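You operate a simulated robot arm through the tools that you are given. There is no shell and no other tool.

You are at the controls of a simulated robot arm. One attempt, no reset.

## Task
Switch on, set tension, speed and batch as the job card on the cabinet says, and press reset.
Fine: the screen ends on READY; leave the other controls as they are.

Only the result counts: the job must be done as asked and must still hold three seconds after the hand-in. Knocking over, shifting, dropping, spilling or breaking anything else fails it.

## Robot
A 7-joint arm with a two-finger parallel gripper, fixed in place. Base frame: the origin is at the foot of the arm, x ahead of it, y to its left, z up. Readings come in m, degrees, newtons and seconds.
Its first joint turns from -132.0 to 132.0 degrees. Payload 3.91 kg.
The TCP is the grasp point between the finger pads, 0.03 m short of the fingertips. In the tool frame z runs along the fingers and y along their closing line. Largest opening 0.11 m; finger width 0.02, thickness 0.01; the body of the gripper, 0.048 by 0.112 m, starts 0.055 m behind the TCP.
Orientation is that of the tool frame in the base frame, as [roll, pitch, yaw] about the fixed x, y, z axes, in that order (R = Rz(yaw) Ry(pitch) Rx(roll)). With the fingers straight down and closing along the base's y, the tool's x points along the base's -x, its y along +y and its z along -z.

## Interface
- The arm moves only by the tool apply_moves. Its arguments are lists of equal length, an entry for each row: "delta_pos": the shift along the base's x, y, z in m, a list of three; "turn": the turn, a rotation vector about the base's x, y, z in degrees, a list of three. In form: {"delta_pos": [[tx, ty, tz], ...], "turn": [[ax, ay, az], ...]}. A call has 1 to 20 rows; each row shifts and turns the commanded pose from where the row before left it. "grip" is the closure, from 0 (fully open) to 1 (shut), set as the call begins (left out, the last holds). Rows are played at 5 a second. More than 0.05 m and 8.6 degrees between two rows, or a gripper value outside its range, and nothing of the call is played. A pose out of reach is approached as far as the arm can. The call stops where the force on the tool passes 90 N (or 10 N more than at its start, if that is more) or the arm is blocked; 0.2 s more then pass. Each finger travels about 0.108 m/s and halts on what it meets, pressing with about 23 N; the grip force reading is that of the motor and also rises with nothing between the fingers. The clock runs only during rows and for 0.2 s after the last one: add rows that do not move to give the fingers time. It gives the time, the measured TCP pose, the force on the tool (base axes), the opening and the grip force at its end, in the units of the frame above (readings bear some noise), with the torque about the TCP (base axes, N m) and any sound that the robot's microphone picked up.
- Cameras (640 x 400 px; columns grow to the right, rows downward): "scene" is fixed at [0.3992, 0.5097, 1.6287]; the picture's right is [0.94, -0.35, 0.00], its down [-0.29, -0.78, -0.56] and it looks along [0.19, 0.52, -0.83] (base axes); focal length 214 px, centre (320, 200). "wrist" rides on the gripper at [0.072, 0.017, -0.103] in the tool frame; the picture's right is [-0.23, 0.97, 0.00], its down [-0.76, -0.18, -0.62] and it looks along [-0.61, -0.14, 0.78] (tool axes); focal length 222 px, centre (320, 200). There is no depth. A picture from a camera that has moved, and an enlarged one, comes with that camera's place and axes in the base frame and with its lens. The place of the scene camera against the robot may be out by one fixed shift of up to 0.012 m in any direction.
- snapshot(camera): a new picture of that camera. It takes no simulated time.
- zoom(camera, box): a new picture of the part [left, top, right, bottom] of that camera's present view, enlarged. It takes no simulated time.
- sign_off(): hands the job in; it is judged then, once.

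Nothing tells you positions but the pictures and the camera data. Unless the task says otherwise, let go and move clear before handing in.

The tools are called after ">>>" as a command line: name --argument value ..., lists and objects as JSON in quotes. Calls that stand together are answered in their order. apply_moves: Moves the arm, as the interface text tells. Its arguments: {"type":"object","properties":{"delta_pos":{"type":"array","items":{"type":"array","items":{"type":"number"}}},"turn":{"type":"array","items":{"type":"array","items":{"type":"number"}}},"grip":{"type":"number"}},"required":["delta_pos","turn"]} The other tools are called the same way: snapshot (camera) takes a picture; zoom (camera, box) takes an enlarged picture of a part of a camera's view; sign_off () hands the job in.

At the start:

```text
time_s: 0.0
tcp_pos: [0.4433, 0.3231, 1.2011]
orientation: [179.9, 0.0, -179.9]
contact_force: [-0.2, 0.6, 0.0]
ft_torque: [0.04, -0.02, -0.01]
gripper_width: 0.1098
grip_force: 0.1
```

scene: 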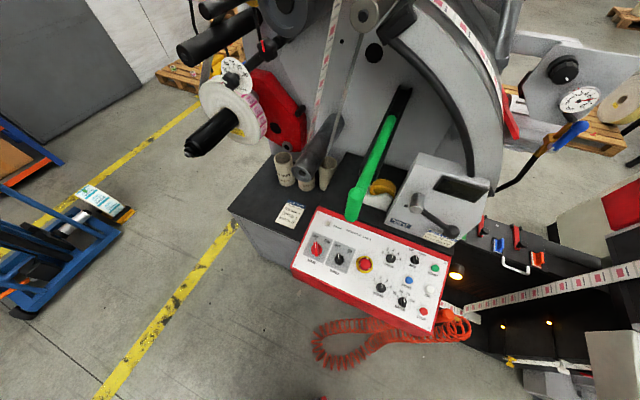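
wrist: 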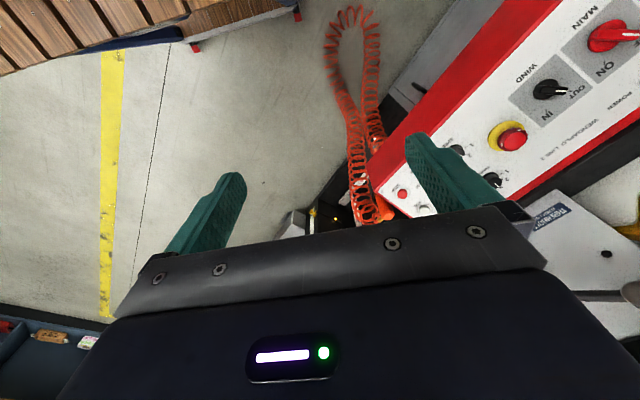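

I see a winding machine with a control panel (main switch, wind selector, e-stop, knobs, buttons) and a small cabinet with a screen and a card. I'll zoom into the details first.

>>> zoom --camera "scene" --box '[280, 200, 460, 335]'

>>> zoom --camera "scene" --box '[380, 145, 500, 255]'

>>> zoom --camera "scene" --box '[260, 140, 340, 235]'

>>> zoom --camera "wrist" --box '[380, 0, 640, 240]'

```text
2.96 times, centred on (370, 268) of scene
camera zoom: at [0.3992, 0.5097, 1.6287], right [0.94, -0.35, 0.0], down [-0.29, -0.78, -0.56], along [0.19, 0.52, -0.83], focal length 636 px, centre (172, 0)
```

zoom: 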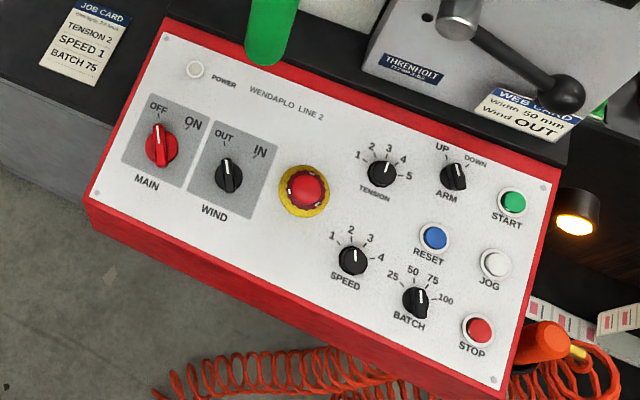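

```text
3.64 times, centred on (440, 200) of scene
camera zoom: at [0.3992, 0.5097, 1.6287], right [0.94, -0.35, 0.0], down [-0.29, -0.78, -0.56], along [0.19, 0.52, -0.83], focal length 780 px, centre (-116, 200)
```

zoom: 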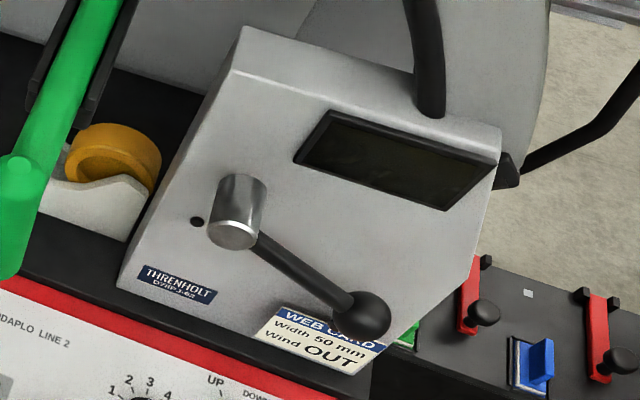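

```text
4.21 times, centred on (300, 188) of scene
camera zoom: at [0.3992, 0.5097, 1.6287], right [0.94, -0.35, 0.0], down [-0.29, -0.78, -0.56], along [0.19, 0.52, -0.83], focal length 903 px, centre (404, 253)
```

zoom: 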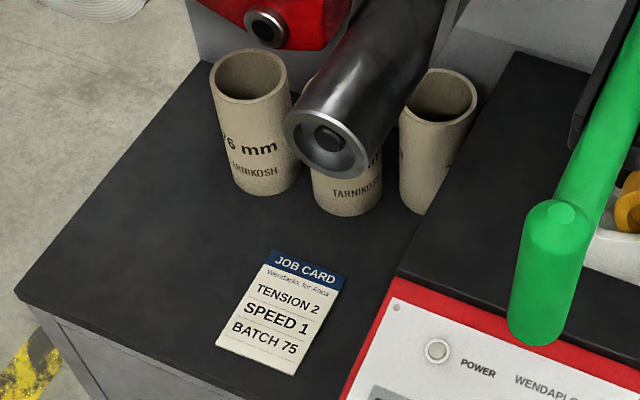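

```text
1.67 times, centred on (510, 120) of wrist
camera zoom: at [0.369, 0.3414, 1.3047], right [0.23, 0.97, 0.0], down [0.76, -0.18, 0.62], along [0.61, -0.14, -0.78], focal length 370 px, centre (3, 333)
```

zoom: 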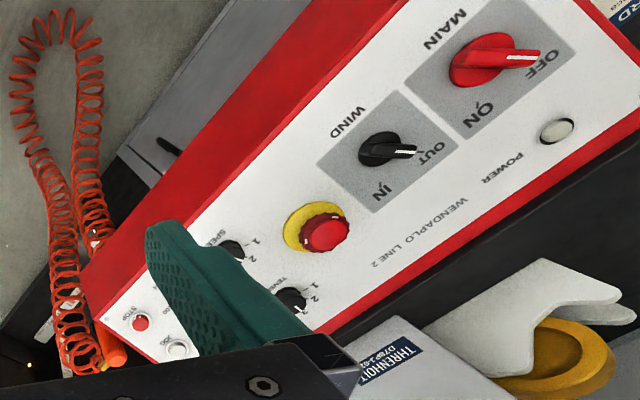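

The job card reads Tension 2, Speed 1, Batch 75. I'll read the knobs closer to learn their present positions and check the card.

>>> zoom --camera "scene" --box '[370, 235, 450, 300]'

>>> zoom --camera "scene" --box '[295, 215, 375, 280]'

>>> zoom --camera "scene" --box '[362, 260, 442, 325]'

>>> zoom --camera "scene" --box '[275, 195, 315, 235]'

>>> zoom --camera "scene" --box '[420, 190, 600, 320]'

```text
6.15 times, centred on (410, 268) of scene
camera zoom: at [0.3992, 0.5097, 1.6287], right [0.94, -0.35, 0.0], down [-0.29, -0.78, -0.56], along [0.19, 0.52, -0.83], focal length 1320 px, centre (-234, -215)
```

zoom: 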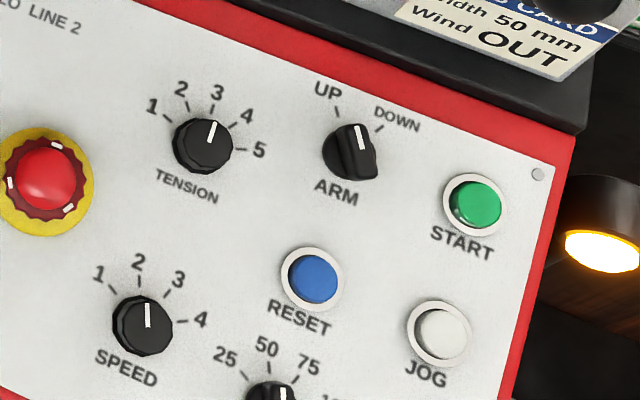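

```text
6.15 times, centred on (335, 248) of scene
camera zoom: at [0.3992, 0.5097, 1.6287], right [0.94, -0.35, 0.0], down [-0.29, -0.78, -0.56], along [0.19, 0.52, -0.83], focal length 1320 px, centre (228, -92)
```

zoom: 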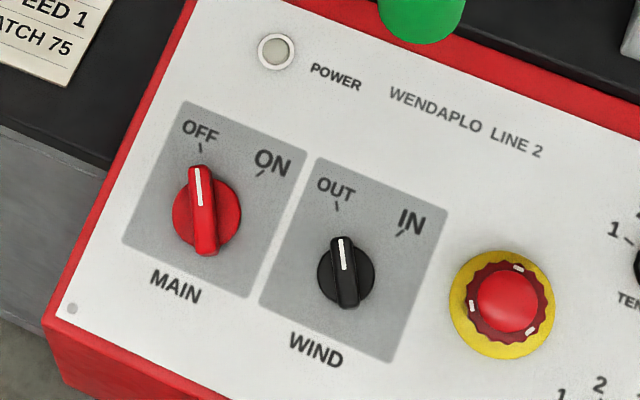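

```text
6.15 times, centred on (402, 292) of scene
camera zoom: at [0.3992, 0.5097, 1.6287], right [0.94, -0.35, 0.0], down [-0.29, -0.78, -0.56], along [0.19, 0.52, -0.83], focal length 1320 px, centre (-185, -369)
```

zoom: 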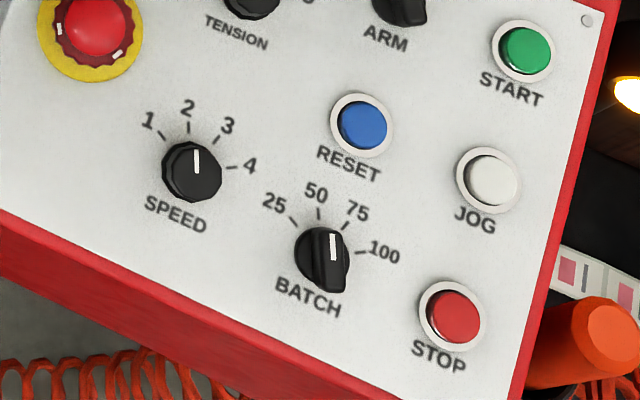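

```text
10.00 times, centred on (295, 215) of scene
camera zoom: at [0.3992, 0.5097, 1.6287], right [0.94, -0.35, 0.0], down [-0.29, -0.78, -0.56], along [0.19, 0.52, -0.83], focal length 2145 px, centre (570, 50)
```

zoom: 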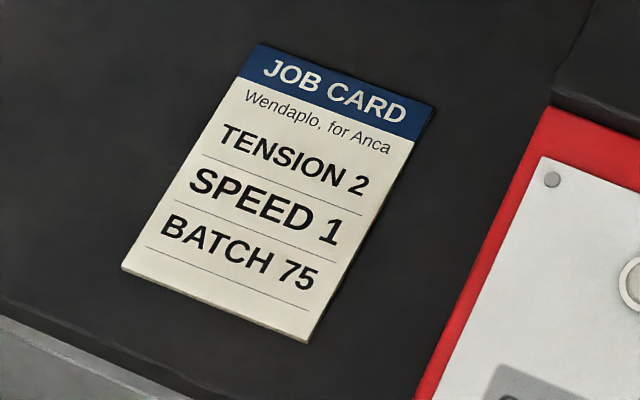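

```text
3.08 times, centred on (510, 255) of scene
camera zoom: at [0.3992, 0.5097, 1.6287], right [0.94, -0.35, 0.0], down [-0.29, -0.78, -0.56], along [0.19, 0.52, -0.83], focal length 660 px, centre (-265, 31)
```

zoom: 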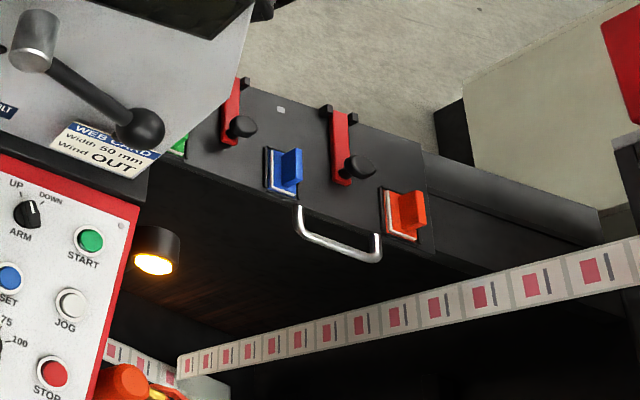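

The panel is tilted, roughly at (0.5–0.8, 0.45–0.85, 0.87–0.91). I'll turn the wrist and move toward it at a safe height to get a better look with the wrist camera.

>>> apply_moves --delta_pos '[[0.01, 0.02, 0], [0.01, 0.02, 0], [0.01, 0.02, 0], [0.01, 0.02, 0], [0.01, 0.02, 0], [0.01, 0.02, 0]]' --turn '[[0, 0, 8], [0, 0, 8], [0, 0, 8], [0, 0, 8], [0, 0, 8], [0, 0, 5]]' --grip 0

>>> snapshot --camera "wrist"

>>> snapshot --camera "scene"

```text
time_s: 1.4
tcp_pos: [0.5035, 0.4425, 1.2023]
orientation: [179.9, 0.1, -134.9]
contact_force: [0.0, -1.0, 1.2]
ft_torque: [0.01, -0.05, 0.02]
gripper_width: 0.1098
grip_force: 0.2
```

```text
taken
camera wrist: at [0.4383, 0.4049, 1.3051], right [-0.53, 0.85, 0.0], down [0.66, 0.41, 0.62], along [0.53, 0.33, -0.78], focal length 222 px, centre (320, 200)
```

wrist: 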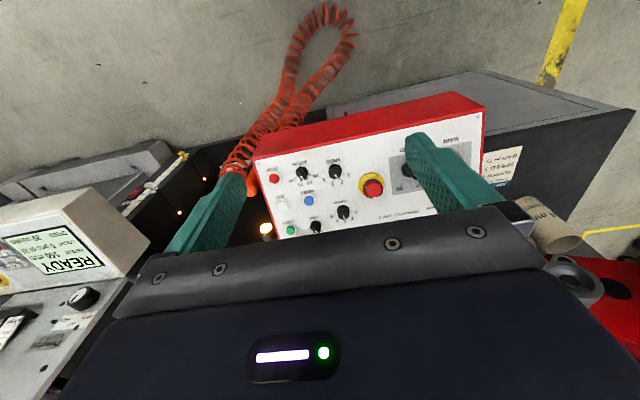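

```text
taken
```

scene: 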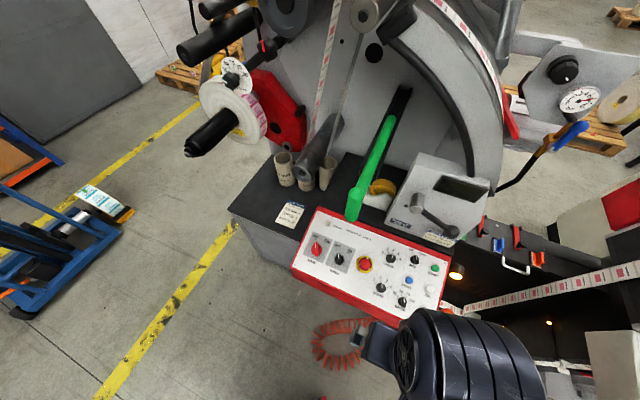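

Another unit with a READY screen appears on the right side; I'll zoom to read it and the panel.

>>> zoom --camera "wrist" --box '[0, 180, 140, 380]'

>>> zoom --camera "wrist" --box '[240, 90, 400, 245]'

>>> zoom --camera "wrist" --box '[380, 90, 540, 245]'

```text
2.00 times, centred on (70, 280) of wrist
camera zoom: at [0.4383, 0.4049, 1.3051], right [-0.53, 0.85, 0.0], down [0.66, 0.41, 0.62], along [0.53, 0.33, -0.78], focal length 444 px, centre (820, 40)
```

zoom: 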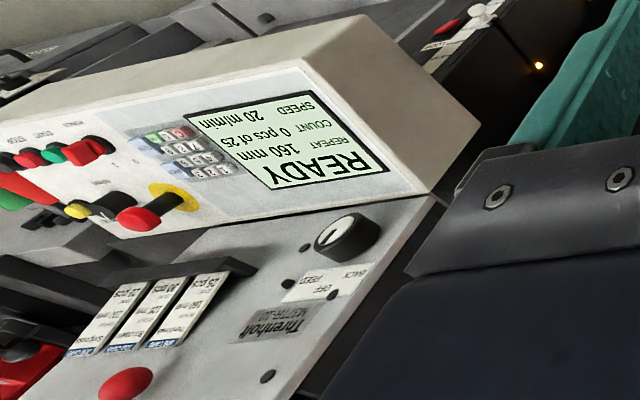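

```text
2.58 times, centred on (320, 168) of wrist
camera zoom: at [0.4383, 0.4049, 1.3051], right [-0.53, 0.85, 0.0], down [0.66, 0.41, 0.62], along [0.53, 0.33, -0.78], focal length 573 px, centre (320, 284)
```

zoom: 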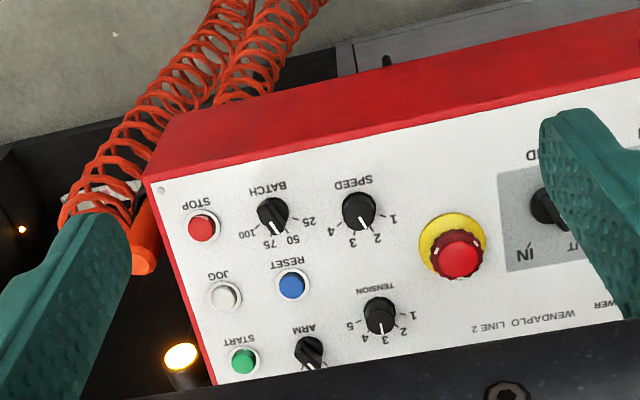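

```text
2.58 times, centred on (460, 168) of wrist
camera zoom: at [0.4383, 0.4049, 1.3051], right [-0.53, 0.85, 0.0], down [0.66, 0.41, 0.62], along [0.53, 0.33, -0.78], focal length 573 px, centre (-41, 284)
```

zoom: 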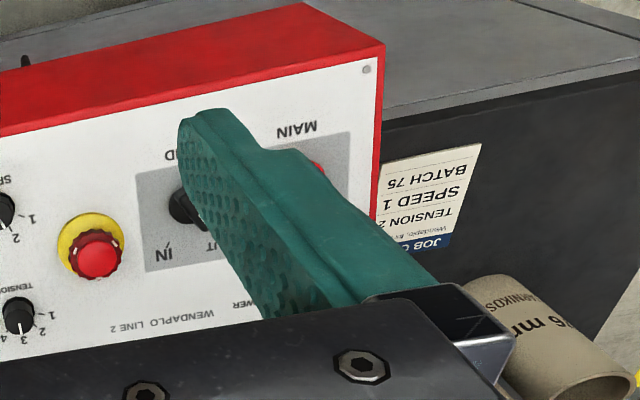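

The other READY screen belongs to a neighbouring Threnholt machine and isn't mine. The Wendaplo panel plane tilts about 17° toward the robot and its long axis runs along (0.71,-0.71,0); I'll tilt the tool normal to it and go above the MAIN switch for a closer look.

>>> apply_moves --delta_pos '[[0, 0.03, 0], [0, 0.03, 0], [0, 0.035, -0.015], [-0.005, 0.035, -0.025], [-0.01, 0.035, -0.025], [-0.01, 0.035, -0.025], [-0.01, 0.035, -0.03], [-0.01, 0.035, -0.03]]' --turn '[[6, -6, 0], [6, -6, 0], [0, 0, 0], [0, 0, 0], [0, 0, 0], [0, 0, 0], [0, 0, 0], [0, 0, 0]]'

>>> snapshot --camera "wrist"

>>> snapshot --camera "scene"

```text
time_s: 3.2
tcp_pos: [0.4579, 0.7129, 1.0514]
orientation: [179.9, 17.0, -134.9]
contact_force: [0.7, -0.2, 1.4]
ft_torque: [0.01, 0.05, 0.04]
gripper_width: 0.1102
grip_force: 0.1
```

```text
taken
camera wrist: at [0.3735, 0.6566, 1.1292], right [-0.53, 0.84, 0.07], down [0.51, 0.26, 0.82], along [0.67, 0.47, -0.57], focal length 222 px, centre (320, 200)
```

wrist: 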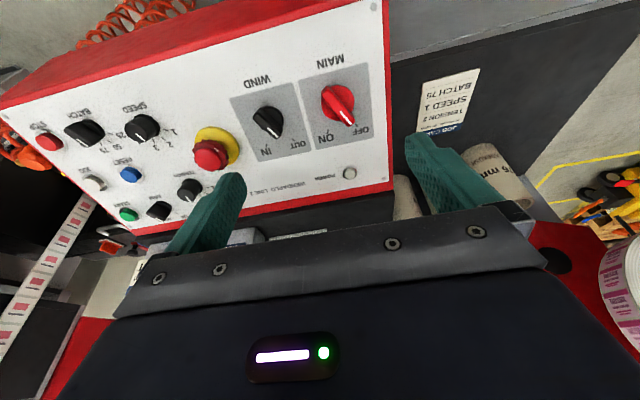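

```text
taken
```

scene: 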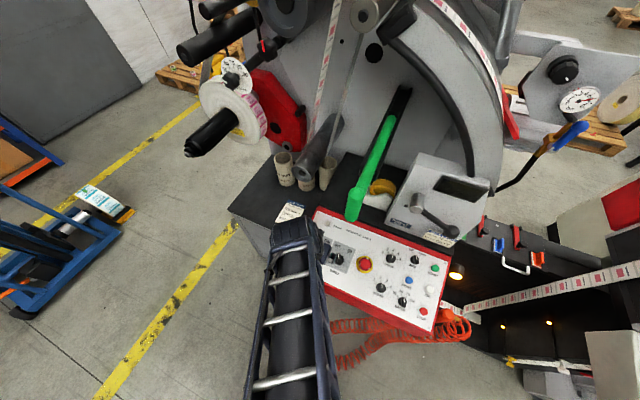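

The tool is now roughly normal to the panel. I'll zoom the wrist view for accurate control coordinates.

>>> zoom --camera "wrist" --box '[200, 40, 400, 190]'

>>> zoom --camera "wrist" --box '[0, 80, 210, 240]'

```text
2.67 times, centred on (300, 115) of wrist
camera zoom: at [0.3735, 0.6566, 1.1292], right [-0.53, 0.84, 0.07], down [0.51, 0.26, 0.82], along [0.67, 0.47, -0.57], focal length 592 px, centre (373, 427)
```

zoom: 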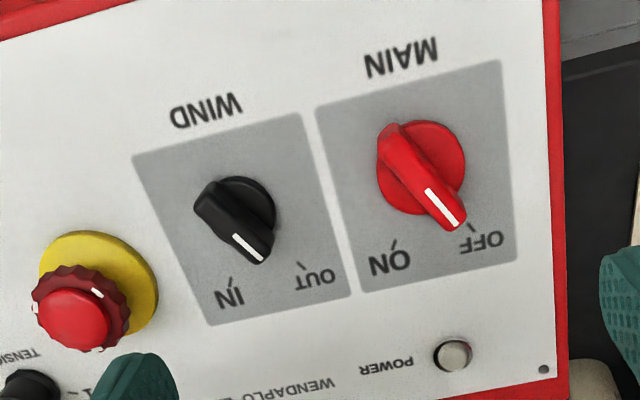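

```text
2.50 times, centred on (105, 160) of wrist
camera zoom: at [0.3735, 0.6566, 1.1292], right [-0.53, 0.84, 0.07], down [0.51, 0.26, 0.82], along [0.67, 0.47, -0.57], focal length 555 px, centre (858, 300)
```

zoom: 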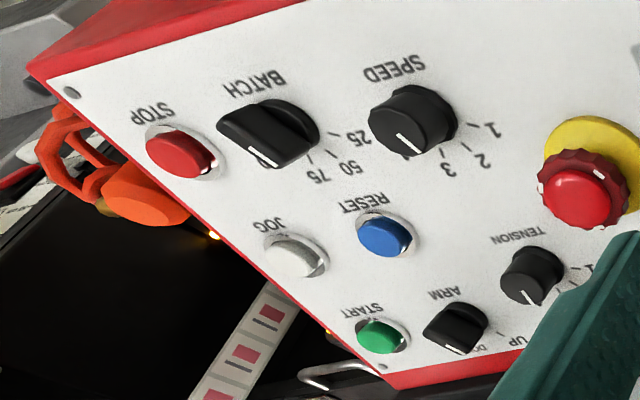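

The panel surface lies about 0.193 m ahead of the TCP and parallel to the tool's xy plane; MAIN's axis sits near (0.4915, 0.775, 0.870) with its pointer 30° left of "up" and ON 30° right. I'll go above MAIN and turn the gripper to match the bar.

>>> apply_moves --delta_pos '[[0.003, 0.0103, -0.0214], [0.003, 0.0103, -0.0214], [0.003, 0.0103, -0.0214], [0.0039, 0.0102, -0.0213], [0, 0, 0]]' --turn '[[-1.55, -1.55, 7.17], [-1.55, -1.55, 7.17], [-1.55, -1.55, 7.17], [-1.55, -1.55, 7.17], [0, 0, 0]]' --grip 0.35

>>> snapshot --camera "wrist"

>>> snapshot --camera "scene"

```text
time_s: 4.4
tcp_pos: [0.4689, 0.7542, 0.9651]
orientation: [-171.3, 14.7, -103.9]
contact_force: [0.2, 0.4, 0.1]
ft_torque: [0.02, -0.02, 0.0]
gripper_width: 0.0716
grip_force: 0.1
```

```text
taken
camera wrist: at [0.4138, 0.6711, 1.0439], right [-0.87, 0.48, -0.09], down [0.22, 0.54, 0.81], along [0.44, 0.69, -0.57], focal length 222 px, centre (320, 200)
```

wrist: 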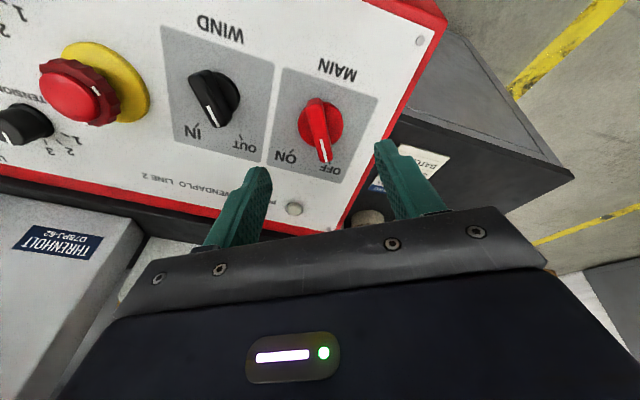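

```text
taken
```

scene: 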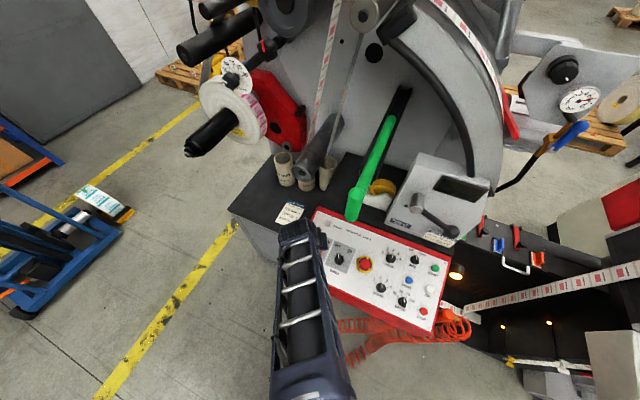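

>>> zoom --camera "wrist" --box '[250, 60, 410, 200]'

```text
2.86 times, centred on (330, 130) of wrist
camera zoom: at [0.4138, 0.6711, 1.0439], right [-0.87, 0.48, -0.09], down [0.22, 0.54, 0.81], along [0.44, 0.69, -0.57], focal length 635 px, centre (291, 400)
```

zoom: 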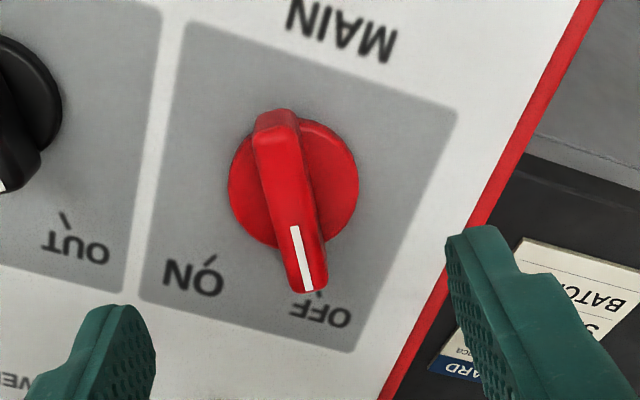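

The gripper is centred over MAIN's axis with the bar aligned between the fingers. I'll descend along the panel normal until the fingertips are about 12 mm from the panel.

>>> apply_moves --delta_pos '[[0.004, 0.004, -0.0185], [0.004, 0.004, -0.0185], [0.004, 0.004, -0.0185], [0, 0, 0]]' --turn '[[0, 0, 0], [0, 0, 0], [0, 0, 0], [0, 0, 0]]'

>>> snapshot --camera "wrist"

>>> zoom --camera "wrist" --box '[230, 80, 430, 240]'

```text
time_s: 5.4
tcp_pos: [0.4821, 0.7666, 0.9089]
orientation: [-171.3, 14.7, -103.9]
contact_force: [-0.6, 0.0, 0.7]
ft_torque: [0.01, 0.02, -0.02]
gripper_width: 0.0714
grip_force: 0.1
```

```text
taken
camera wrist: at [0.4263, 0.6826, 0.9878], right [-0.87, 0.48, -0.08], down [0.22, 0.54, 0.81], along [0.44, 0.69, -0.57], focal length 222 px, centre (320, 200)
```

wrist: 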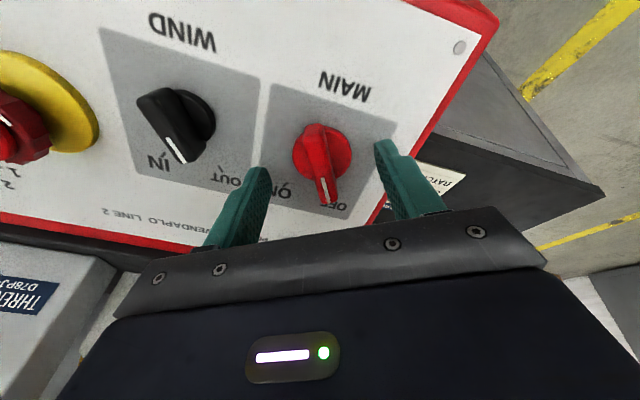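

```text
2.50 times, centred on (330, 160) of wrist
camera zoom: at [0.4263, 0.6826, 0.9878], right [-0.87, 0.48, -0.08], down [0.22, 0.54, 0.81], along [0.44, 0.69, -0.57], focal length 555 px, centre (295, 300)
```

zoom: 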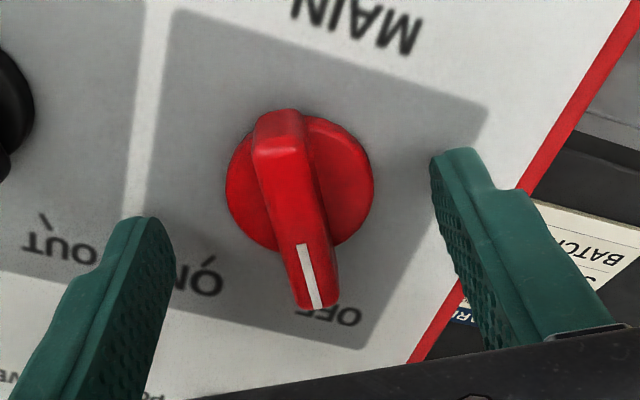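

The fingers straddle the bar with a good overlap. I'll close on it now.

>>> apply_moves --delta_pos '[[0, 0, 0], [0, 0, 0], [0, 0, 0], [0, 0, 0]]' --turn '[[0, 0, 0], [0, 0, 0], [0, 0, 0], [0, 0, 0]]' --grip 1

>>> zoom --camera "wrist" --box '[230, 80, 430, 240]'

```text
time_s: 6.4
tcp_pos: [0.481, 0.7655, 0.9085]
orientation: [-171.5, 14.7, -103.8]
contact_force: [-10.3, 2.6, -3.3]
ft_torque: [0.44, 0.84, 0.24]
gripper_width: 0.0128
grip_force: 45.2
```

```text
2.50 times, centred on (330, 160) of wrist
camera zoom: at [0.4254, 0.6829, 0.9877], right [-0.87, 0.48, -0.08], down [0.22, 0.54, 0.81], along [0.44, 0.69, -0.57], focal length 555 px, centre (295, 300)
```

zoom: 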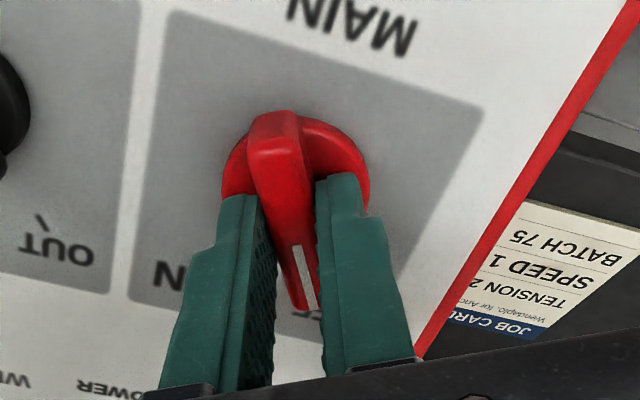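

Gripped the MAIN bar (12.8 mm). I'll trim a small lateral offset and turn it 60° clockwise about the panel normal toward ON.

>>> apply_moves --delta_pos '[[-0.0014, 0.0004, 0], [0, 0, 0], [0, 0, 0], [0, 0, 0], [0, 0, 0]]' --turn '[[0, 0, 0], [1.55, 1.55, -7.17], [1.55, 1.55, -7.17], [1.55, 1.55, -7.17], [1.55, 1.55, -7.17]]'

>>> zoom --camera "wrist" --box '[230, 80, 430, 240]'

```text
time_s: 7.6
tcp_pos: [0.48, 0.7659, 0.9092]
orientation: [180.0, 16.9, -135.1]
contact_force: [-10.4, -3.6, -6.0]
ft_torque: [-0.56, 0.69, 0.02]
gripper_width: 0.0132
grip_force: 45.4
```

```text
2.50 times, centred on (330, 160) of wrist
camera zoom: at [0.3971, 0.7096, 0.9874], right [-0.53, 0.84, 0.07], down [0.51, 0.26, 0.82], along [0.67, 0.47, -0.57], focal length 555 px, centre (295, 300)
```

zoom: 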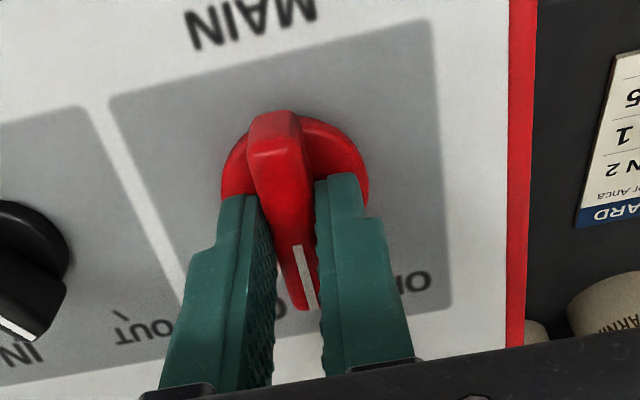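

The knob turns along with the gripper; it is now midway. I'll continue the remaining 30° to ON.

>>> apply_moves --delta_pos '[[0, 0, 0], [0, 0, 0], [0, 0, 0], [0, 0, 0], [0, 0, 0]]' --turn '[[1.55, 1.55, -7.17], [1.55, 1.55, -7.17], [1.55, 1.55, -7.17], [1.55, 1.55, -7.17], [0, 0, 0]]'

>>> zoom --camera "wrist" --box '[230, 80, 430, 240]'

>>> zoom --camera "scene" --box '[280, 145, 500, 320]'

```text
time_s: 8.8
tcp_pos: [0.481, 0.7666, 0.909]
orientation: [171.3, 14.6, -166.2]
contact_force: [-13.4, -2.8, -13.0]
ft_torque: [-0.62, -0.27, -0.14]
gripper_width: 0.0128
grip_force: 44.9
```

```text
2.50 times, centred on (330, 160) of wrist
camera zoom: at [0.3854, 0.7459, 0.9928], right [-0.05, 0.98, 0.2], down [0.64, -0.12, 0.76], along [0.77, 0.17, -0.62], focal length 555 px, centre (295, 300)
```

zoom: 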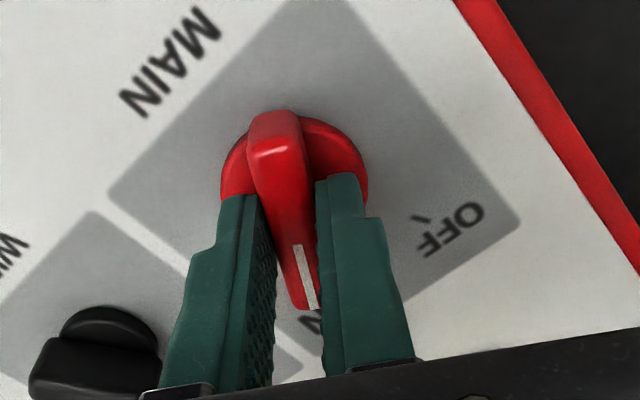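

```text
2.29 times, centred on (390, 232) of scene
camera zoom: at [0.3992, 0.5097, 1.6287], right [0.94, -0.35, 0.0], down [-0.29, -0.78, -0.56], along [0.19, 0.52, -0.83], focal length 490 px, centre (160, 126)
```

zoom: 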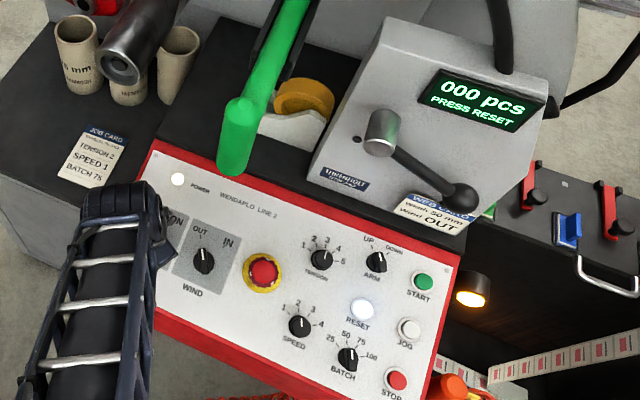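

Power is on: the lamp is lit and the screen shows "PRESS RESET". Now I'll release MAIN and retreat along the panel normal.

>>> apply_moves --delta_pos '[[0, 0, 0], [0, 0, 0], [-0.004, -0.004, 0.0185], [-0.004, -0.004, 0.0185], [-0.006, -0.006, 0.028], [-0.006, -0.006, 0.028]]' --turn '[[0, 0, 0], [0, 0, 0], [0, 0, 0], [0, 0, 0], [0, 0, 0], [0, 0, 0]]' --grip 0.35

>>> snapshot --camera "wrist"

>>> snapshot --camera "scene"

```text
time_s: 10.2
tcp_pos: [0.4615, 0.7463, 1.0013]
orientation: [171.4, 14.6, -166.1]
contact_force: [0.3, 0.8, -0.3]
ft_torque: [-0.01, 0.0, 0.02]
gripper_width: 0.0717
grip_force: 0.0
```

```text
taken
camera wrist: at [0.3658, 0.7255, 1.0856], right [-0.05, 0.98, 0.2], down [0.64, -0.12, 0.76], along [0.77, 0.17, -0.62], focal length 222 px, centre (320, 200)
```

wrist: 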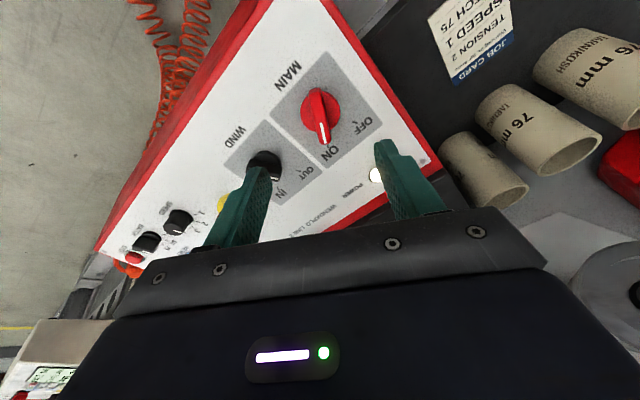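

```text
taken
```

scene: 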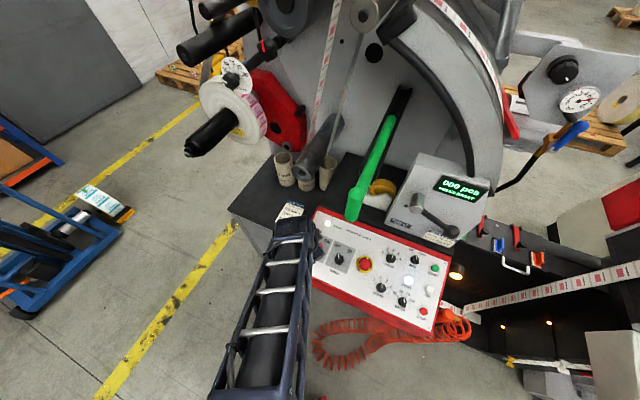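

MAIN is at ON. I'll now slide along the panel at a safe height (~0.12 m) to above the TENSION knob near (0.711, 0.649, 0.888), squaring the gripper to the panel on the way.

>>> apply_moves --delta_pos '[[0.0374, -0.0204, 0.0003], [0.0374, -0.0204, 0.0003], [0.0374, -0.0204, 0.0003], [0.0374, -0.0204, 0.0003], [0.0374, -0.0204, 0.0003], [0.0374, -0.0204, 0.0003], [0, 0, 0]]' --turn '[[-1.55, -1.55, 7.17], [-1.55, -1.55, 7.17], [-1.55, -1.55, 7.17], [-1.55, -1.55, 7.17], [0, 0, 0], [0, 0, 0], [0, 0, 0]]' --grip 0.45

>>> snapshot --camera "wrist"

>>> snapshot --camera "scene"

>>> zoom --camera "wrist" --box '[220, 60, 420, 220]'

```text
time_s: 11.8
tcp_pos: [0.6853, 0.6231, 1.0039]
orientation: [-180.0, 16.9, -135.0]
contact_force: [0.9, 0.9, -0.3]
ft_torque: [-0.02, -0.06, 0.0]
gripper_width: 0.0605
grip_force: 0.1
```

```text
taken
camera wrist: at [0.6013, 0.5668, 1.0829], right [-0.54, 0.84, 0.07], down [0.51, 0.26, 0.82], along [0.67, 0.47, -0.57], focal length 222 px, centre (320, 200)
```

wrist: 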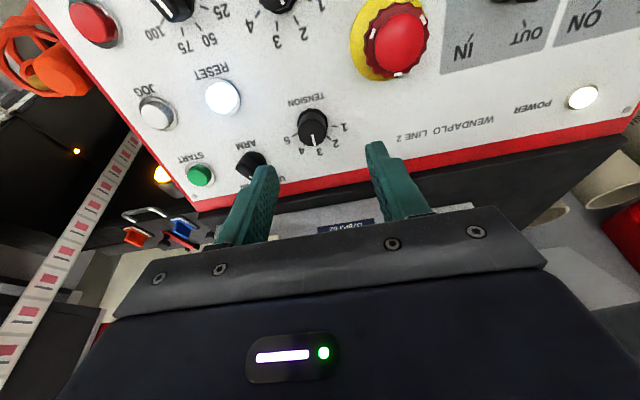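

```text
taken
```

scene: 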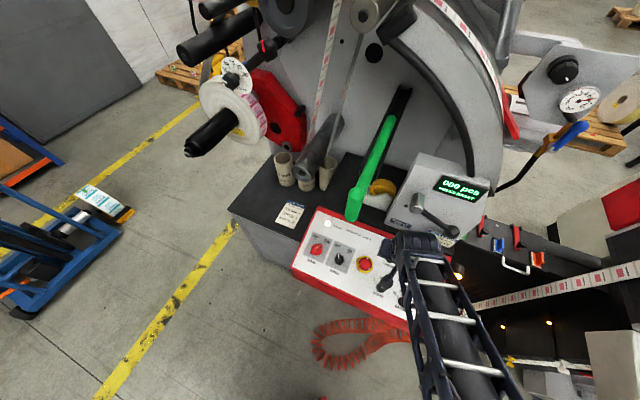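

```text
2.50 times, centred on (320, 140) of wrist
camera zoom: at [0.6013, 0.5668, 1.0829], right [-0.54, 0.84, 0.07], down [0.51, 0.26, 0.82], along [0.67, 0.47, -0.57], focal length 555 px, centre (320, 350)
```

zoom: 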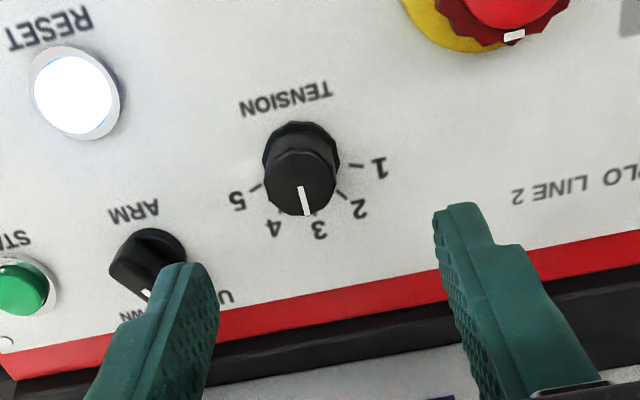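

I'm above TENSION, which points at 3; its ticks are about 40–45° apart with 2 one step counter-clockwise. I'll correct the lateral offset and descend partway for a finer look.

>>> apply_moves --delta_pos '[[0.0127, -0.0006, 0.0026], [0.0052, 0.0052, -0.0239], [0.0052, 0.0052, -0.0239], [0, 0, 0]]' --turn '[[0, 0, 0], [0, 0, 0], [0, 0, 0], [0, 0, 0]]'

>>> zoom --camera "wrist" --box '[220, 80, 420, 240]'

>>> snapshot --camera "scene"

```text
time_s: 12.8
tcp_pos: [0.7086, 0.6333, 0.9602]
orientation: [179.9, 17.0, -135.1]
contact_force: [-0.2, 0.1, 0.8]
ft_torque: [-0.01, -0.05, 0.01]
gripper_width: 0.0604
grip_force: 0.0
```

```text
2.50 times, centred on (320, 160) of wrist
camera zoom: at [0.6249, 0.5767, 1.038], right [-0.54, 0.84, 0.07], down [0.51, 0.26, 0.82], along [0.67, 0.47, -0.57], focal length 555 px, centre (320, 300)
```

zoom: 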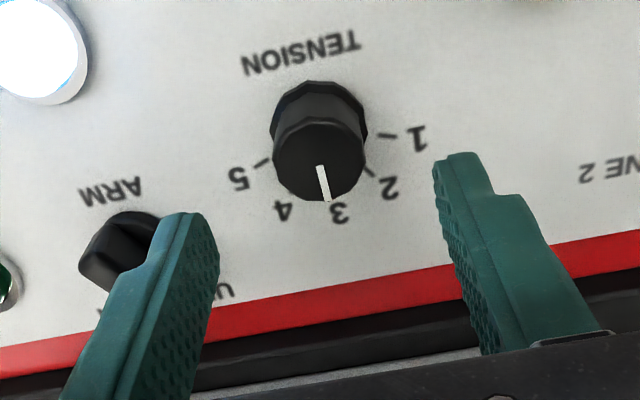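

```text
taken
```

scene: 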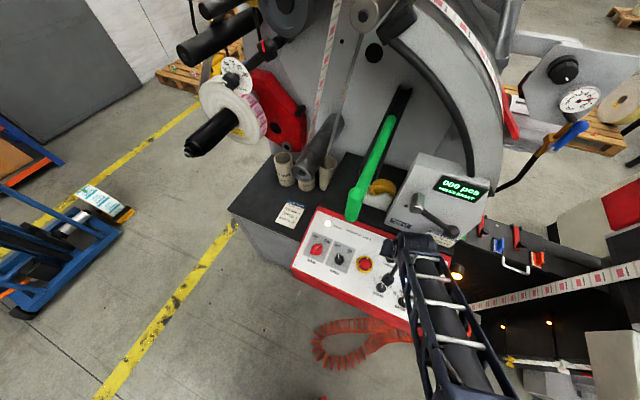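

TENSION is centred under the tool with its pointer straight up at 3. I'll descend further and grip it.

>>> apply_moves --delta_pos '[[0.0031, 0.0037, -0.0158], [0.0031, 0.0037, -0.0158], [0, 0, 0]]' --turn '[[0, 0, 0], [0, 0, 0], [0, 0, 0]]'

>>> zoom --camera "wrist" --box '[220, 80, 420, 240]'

```text
time_s: 13.6
tcp_pos: [0.7142, 0.6409, 0.9276]
orientation: [179.8, 17.0, -135.1]
contact_force: [-0.2, -0.8, 0.2]
ft_torque: [0.0, 0.01, 0.0]
gripper_width: 0.0606
grip_force: 0.1
```

```text
2.50 times, centred on (320, 160) of wrist
camera zoom: at [0.6313, 0.5838, 1.0059], right [-0.54, 0.84, 0.07], down [0.51, 0.26, 0.82], along [0.67, 0.47, -0.57], focal length 555 px, centre (320, 300)
```

zoom: 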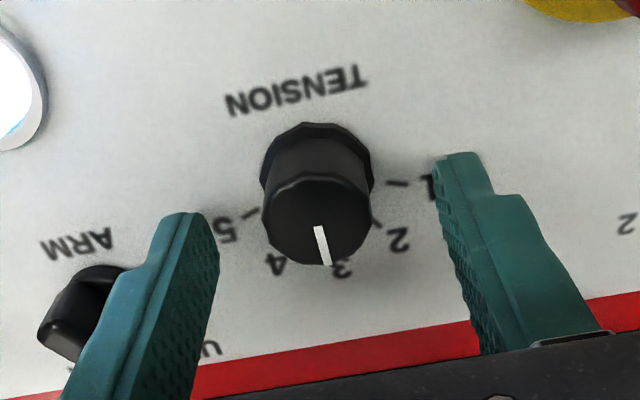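

Fingertips are clear of the panel by several mm and straddle the knob. I'll close the grip.

>>> apply_moves --delta_pos '[[-0.0012, -0.0012, -0.0005], [0, 0, 0], [0, 0, 0], [0, 0, 0]]' --turn '[[0, 0, 0], [0, 0, 0], [0, 0, 0], [0, 0, 0]]' --grip 1

>>> zoom --camera "wrist" --box '[220, 80, 420, 240]'

```text
time_s: 14.6
tcp_pos: [0.7138, 0.6398, 0.9276]
orientation: [180.0, 16.9, -135.0]
contact_force: [8.1, 14.8, -0.3]
ft_torque: [0.8, -0.58, 0.03]
gripper_width: 0.0288
grip_force: 45.2
```

```text
2.50 times, centred on (320, 160) of wrist
camera zoom: at [0.6303, 0.5832, 1.0055], right [-0.54, 0.84, 0.07], down [0.51, 0.26, 0.82], along [0.67, 0.47, -0.57], focal length 555 px, centre (320, 300)
```

zoom: 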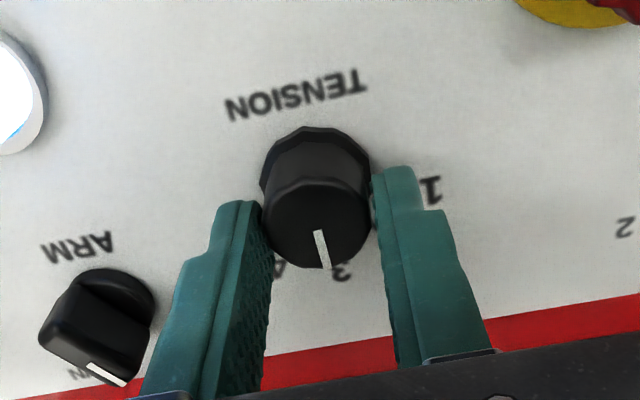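

The knob is gripped (28.8 mm). I'll relax the small side load and turn it counter-clockwise one step (~40°) toward 2.

>>> apply_moves --delta_pos '[[0.0008, 0.0008, 0.0003], [0, 0, 0], [0, 0, 0], [0, 0, 0], [0, 0, 0], [0, 0, 0], [0, 0, 0]]' --turn '[[0, 0, 0], [-1.6, -1.6, 7.4], [-1.6, -1.6, 7.4], [-1.6, -1.6, 7.4], [-1.6, -1.6, 7.4], [-1.6, -1.6, 7.4], [0, 0, 0]]'

>>> zoom --camera "wrist" --box '[220, 80, 420, 240]'

>>> zoom --camera "scene" --box '[340, 145, 500, 320]'

```text
time_s: 16.2
tcp_pos: [0.7121, 0.6415, 0.9269]
orientation: [-169.3, 13.1, -94.9]
contact_force: [-41.5, -5.2, 1.7]
ft_torque: [0.28, 1.29, 0.14]
gripper_width: 0.0288
grip_force: 44.8
```

```text
2.50 times, centred on (320, 160) of wrist
camera zoom: at [0.6667, 0.5535, 1.0073], right [-0.93, 0.34, -0.13], down [0.11, 0.59, 0.8], along [0.35, 0.73, -0.59], focal length 555 px, centre (320, 300)
```

zoom: 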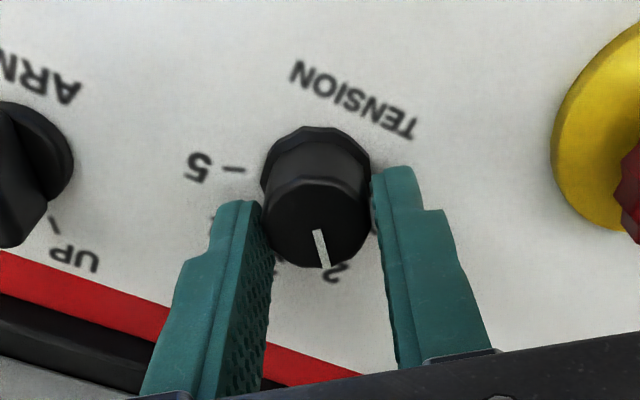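

```text
2.29 times, centred on (420, 232) of scene
camera zoom: at [0.3992, 0.5097, 1.6287], right [0.94, -0.35, 0.0], down [-0.29, -0.78, -0.56], along [0.19, 0.52, -0.83], focal length 490 px, centre (91, 126)
```

zoom: 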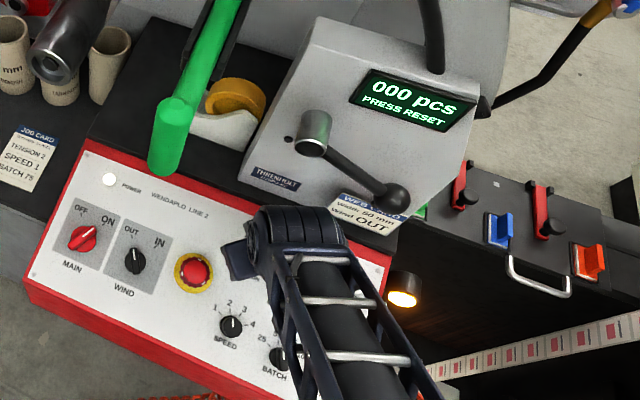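

The pointer now lies at "2" but there's a side load of ~41 N; I'll relax it by shifting slightly in -x, then open and retreat.

>>> apply_moves --delta_pos '[[-0.0013, -0.0002, 0], [-0.0013, -0.0002, 0], [0, 0, 0]]' --turn '[[0, 0, 0], [0, 0, 0], [0, 0, 0]]'

>>> zoom --camera "wrist" --box '[220, 80, 420, 240]'

```text
time_s: 17.0
tcp_pos: [0.712, 0.6415, 0.928]
orientation: [-169.1, 13.3, -95.0]
contact_force: [-22.7, 15.5, -6.2]
ft_torque: [0.81, 0.66, 0.18]
gripper_width: 0.0288
grip_force: 45.2
```

```text
2.50 times, centred on (320, 160) of wrist
camera zoom: at [0.6662, 0.5534, 1.007], right [-0.93, 0.35, -0.13], down [0.11, 0.59, 0.8], along [0.35, 0.73, -0.58], focal length 555 px, centre (320, 300)
```

zoom: 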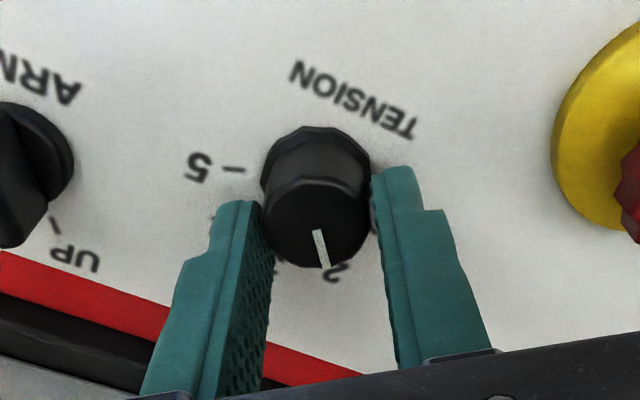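

Load is lower and the pointer stays at 2. Releasing and retreating along the normal.

>>> apply_moves --delta_pos '[[0, 0, 0], [0, 0, 0], [-0.005, -0.005, 0.023], [-0.005, -0.005, 0.023], [-0.0065, -0.0065, 0.03], [0, 0, 0]]' --turn '[[0, 0, 0], [0, 0, 0], [0, 0, 0], [0, 0, 0], [0, 0, 0], [0, 0, 0]]' --grip 0.45

>>> snapshot --camera "wrist"

>>> zoom --camera "wrist" --box '[220, 60, 420, 220]'

```text
time_s: 18.4
tcp_pos: [0.6957, 0.6243, 1.0031]
orientation: [-169.2, 13.2, -95.0]
contact_force: [1.0, -1.1, 1.0]
ft_torque: [0.0, -0.01, -0.03]
gripper_width: 0.0607
grip_force: 0.0
```

```text
taken
camera wrist: at [0.6502, 0.5361, 1.0834], right [-0.93, 0.35, -0.13], down [0.11, 0.59, 0.8], along [0.35, 0.73, -0.58], focal length 222 px, centre (320, 200)
```

wrist: 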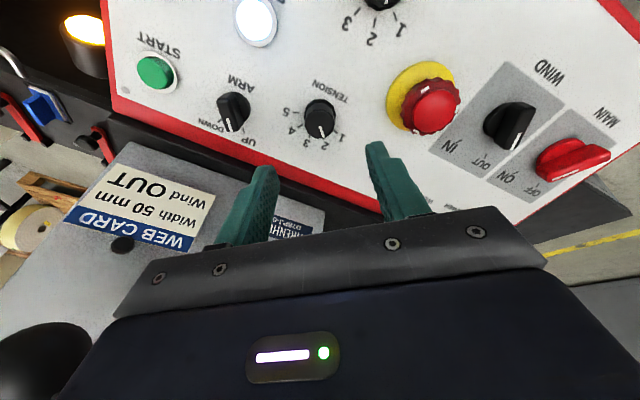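

```text
2.50 times, centred on (320, 140) of wrist
camera zoom: at [0.6502, 0.5361, 1.0834], right [-0.93, 0.35, -0.13], down [0.11, 0.59, 0.8], along [0.35, 0.73, -0.58], focal length 555 px, centre (320, 350)
```

zoom: 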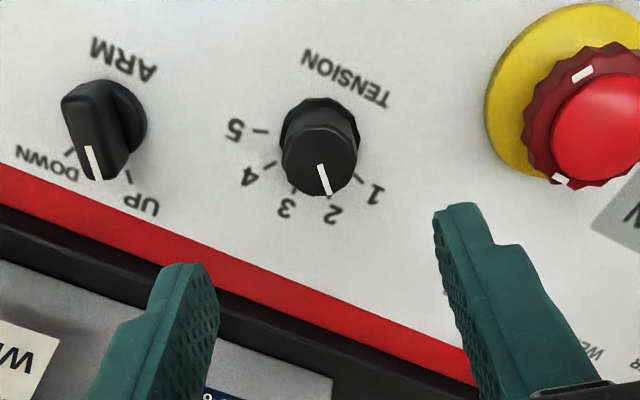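

TENSION now points exactly at 2. Next is SPEED, about 0.10 m straight below TENSION on the panel, near (0.653, 0.580, 0.862); I'll go above it and square the gripper.

>>> apply_moves --delta_pos '[[-0.0228, -0.0228, -0.0098], [-0.0228, -0.0228, -0.0098], [-0.0228, -0.0228, -0.0098], [0.0049, 0.0044, -0.0201], [0.0049, 0.0044, -0.0201], [0, 0, 0]]' --turn '[[1.6, 1.6, -7.4], [1.6, 1.6, -7.4], [1.6, 1.6, -7.4], [1.6, 1.6, -7.4], [1.6, 1.6, -7.4], [0, 0, 0]]' --grip 0.48

>>> snapshot --camera "wrist"

>>> zoom --camera "wrist" --box '[220, 80, 420, 240]'

>>> snapshot --camera "scene"

```text
time_s: 19.8
tcp_pos: [0.636, 0.5641, 0.9341]
orientation: [-180.0, 17.0, -135.1]
contact_force: [0.1, -0.1, -1.3]
ft_torque: [0.0, -0.03, 0.0]
gripper_width: 0.0572
grip_force: 0.0
```

```text
taken
camera wrist: at [0.5532, 0.5078, 1.0118], right [-0.53, 0.84, 0.07], down [0.51, 0.26, 0.82], along [0.67, 0.47, -0.57], focal length 222 px, centre (320, 200)
```

wrist: 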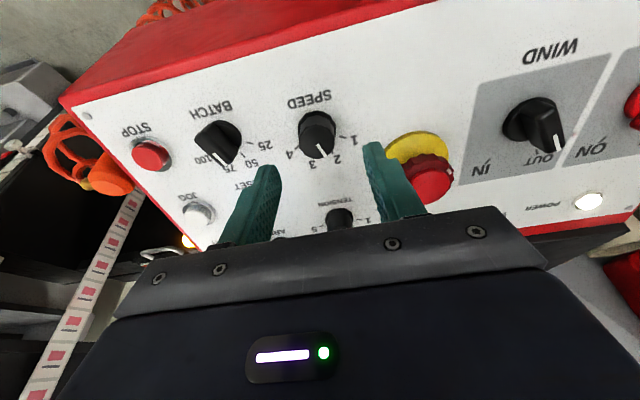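

```text
2.50 times, centred on (320, 160) of wrist
camera zoom: at [0.5532, 0.5078, 1.0118], right [-0.53, 0.84, 0.07], down [0.51, 0.26, 0.82], along [0.67, 0.47, -0.57], focal length 555 px, centre (320, 300)
```

zoom: 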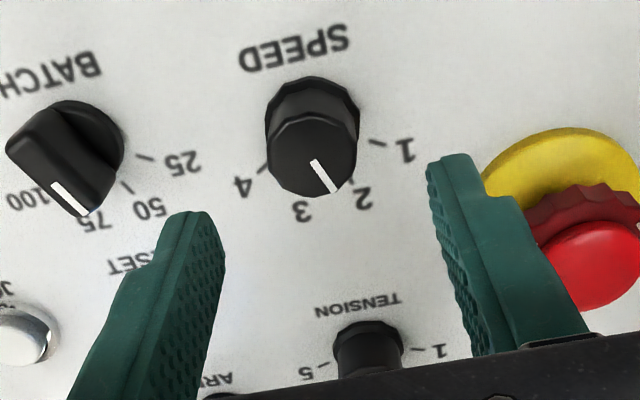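

```text
taken
```

scene: 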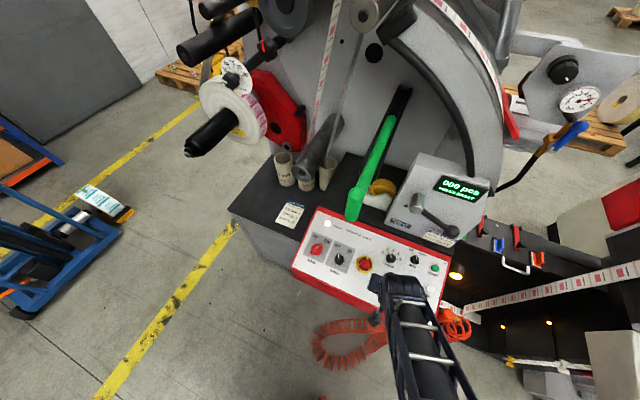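

SPEED points at 2 (its ticks are 40° apart, "1" is one step counter-clockwise). I'll trim the centring (about 5 mm toward the operator) and descend around it.

>>> apply_moves --delta_pos '[[-0.0021, -0.0047, -0.0015], [0.004, 0.004, -0.0182], [0.0039, 0.0039, -0.0181], [0, 0, 0]]' --turn '[[0, 0, 0], [0, 0, 0], [0, 0, 0], [0, 0, 0]]'

>>> zoom --camera "wrist" --box '[220, 80, 420, 240]'

```text
time_s: 20.8
tcp_pos: [0.6427, 0.5684, 0.8952]
orientation: [-179.9, 17.1, -135.0]
contact_force: [0.4, -0.6, -0.1]
ft_torque: [0.02, -0.02, -0.01]
gripper_width: 0.0574
grip_force: 0.1
```

```text
2.50 times, centred on (320, 160) of wrist
camera zoom: at [0.5592, 0.511, 0.9741], right [-0.54, 0.84, 0.07], down [0.51, 0.26, 0.82], along [0.67, 0.47, -0.57], focal length 555 px, centre (320, 300)
```

zoom: 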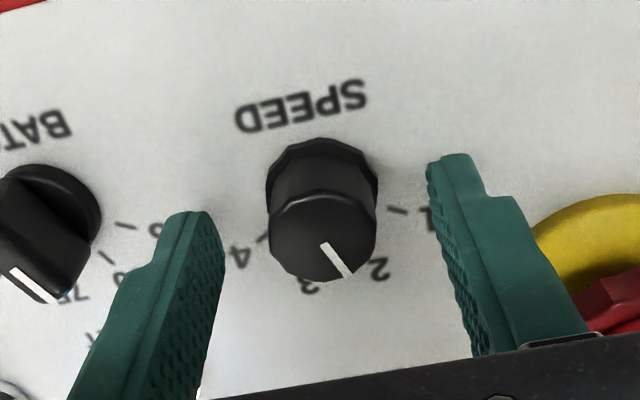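

Well centred now. Closing on SPEED.

>>> apply_moves --delta_pos '[[0, 0, 0], [0, 0, 0], [0, 0, 0], [0, 0, 0]]' --turn '[[0, 0, 0], [0, 0, 0], [0, 0, 0], [0, 0, 0]]' --grip 1

>>> zoom --camera "wrist" --box '[220, 80, 420, 240]'

```text
time_s: 21.8
tcp_pos: [0.6422, 0.568, 0.8953]
orientation: [179.9, 17.0, -135.0]
contact_force: [-4.9, 8.2, -2.4]
ft_torque: [0.33, 0.07, 0.08]
gripper_width: 0.0293
grip_force: 44.9
```

```text
2.50 times, centred on (320, 160) of wrist
camera zoom: at [0.5586, 0.5115, 0.9742], right [-0.54, 0.84, 0.07], down [0.51, 0.26, 0.82], along [0.67, 0.47, -0.57], focal length 555 px, centre (320, 300)
```

zoom: 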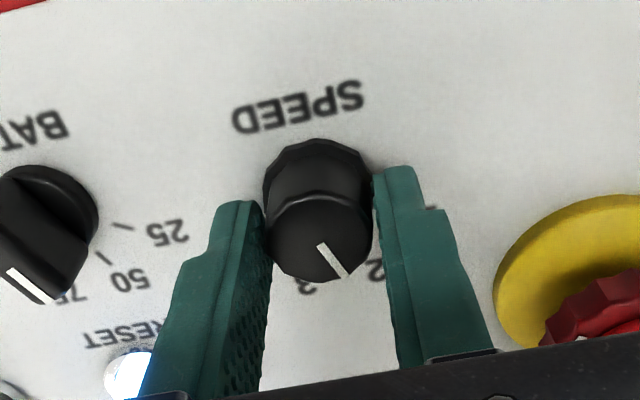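

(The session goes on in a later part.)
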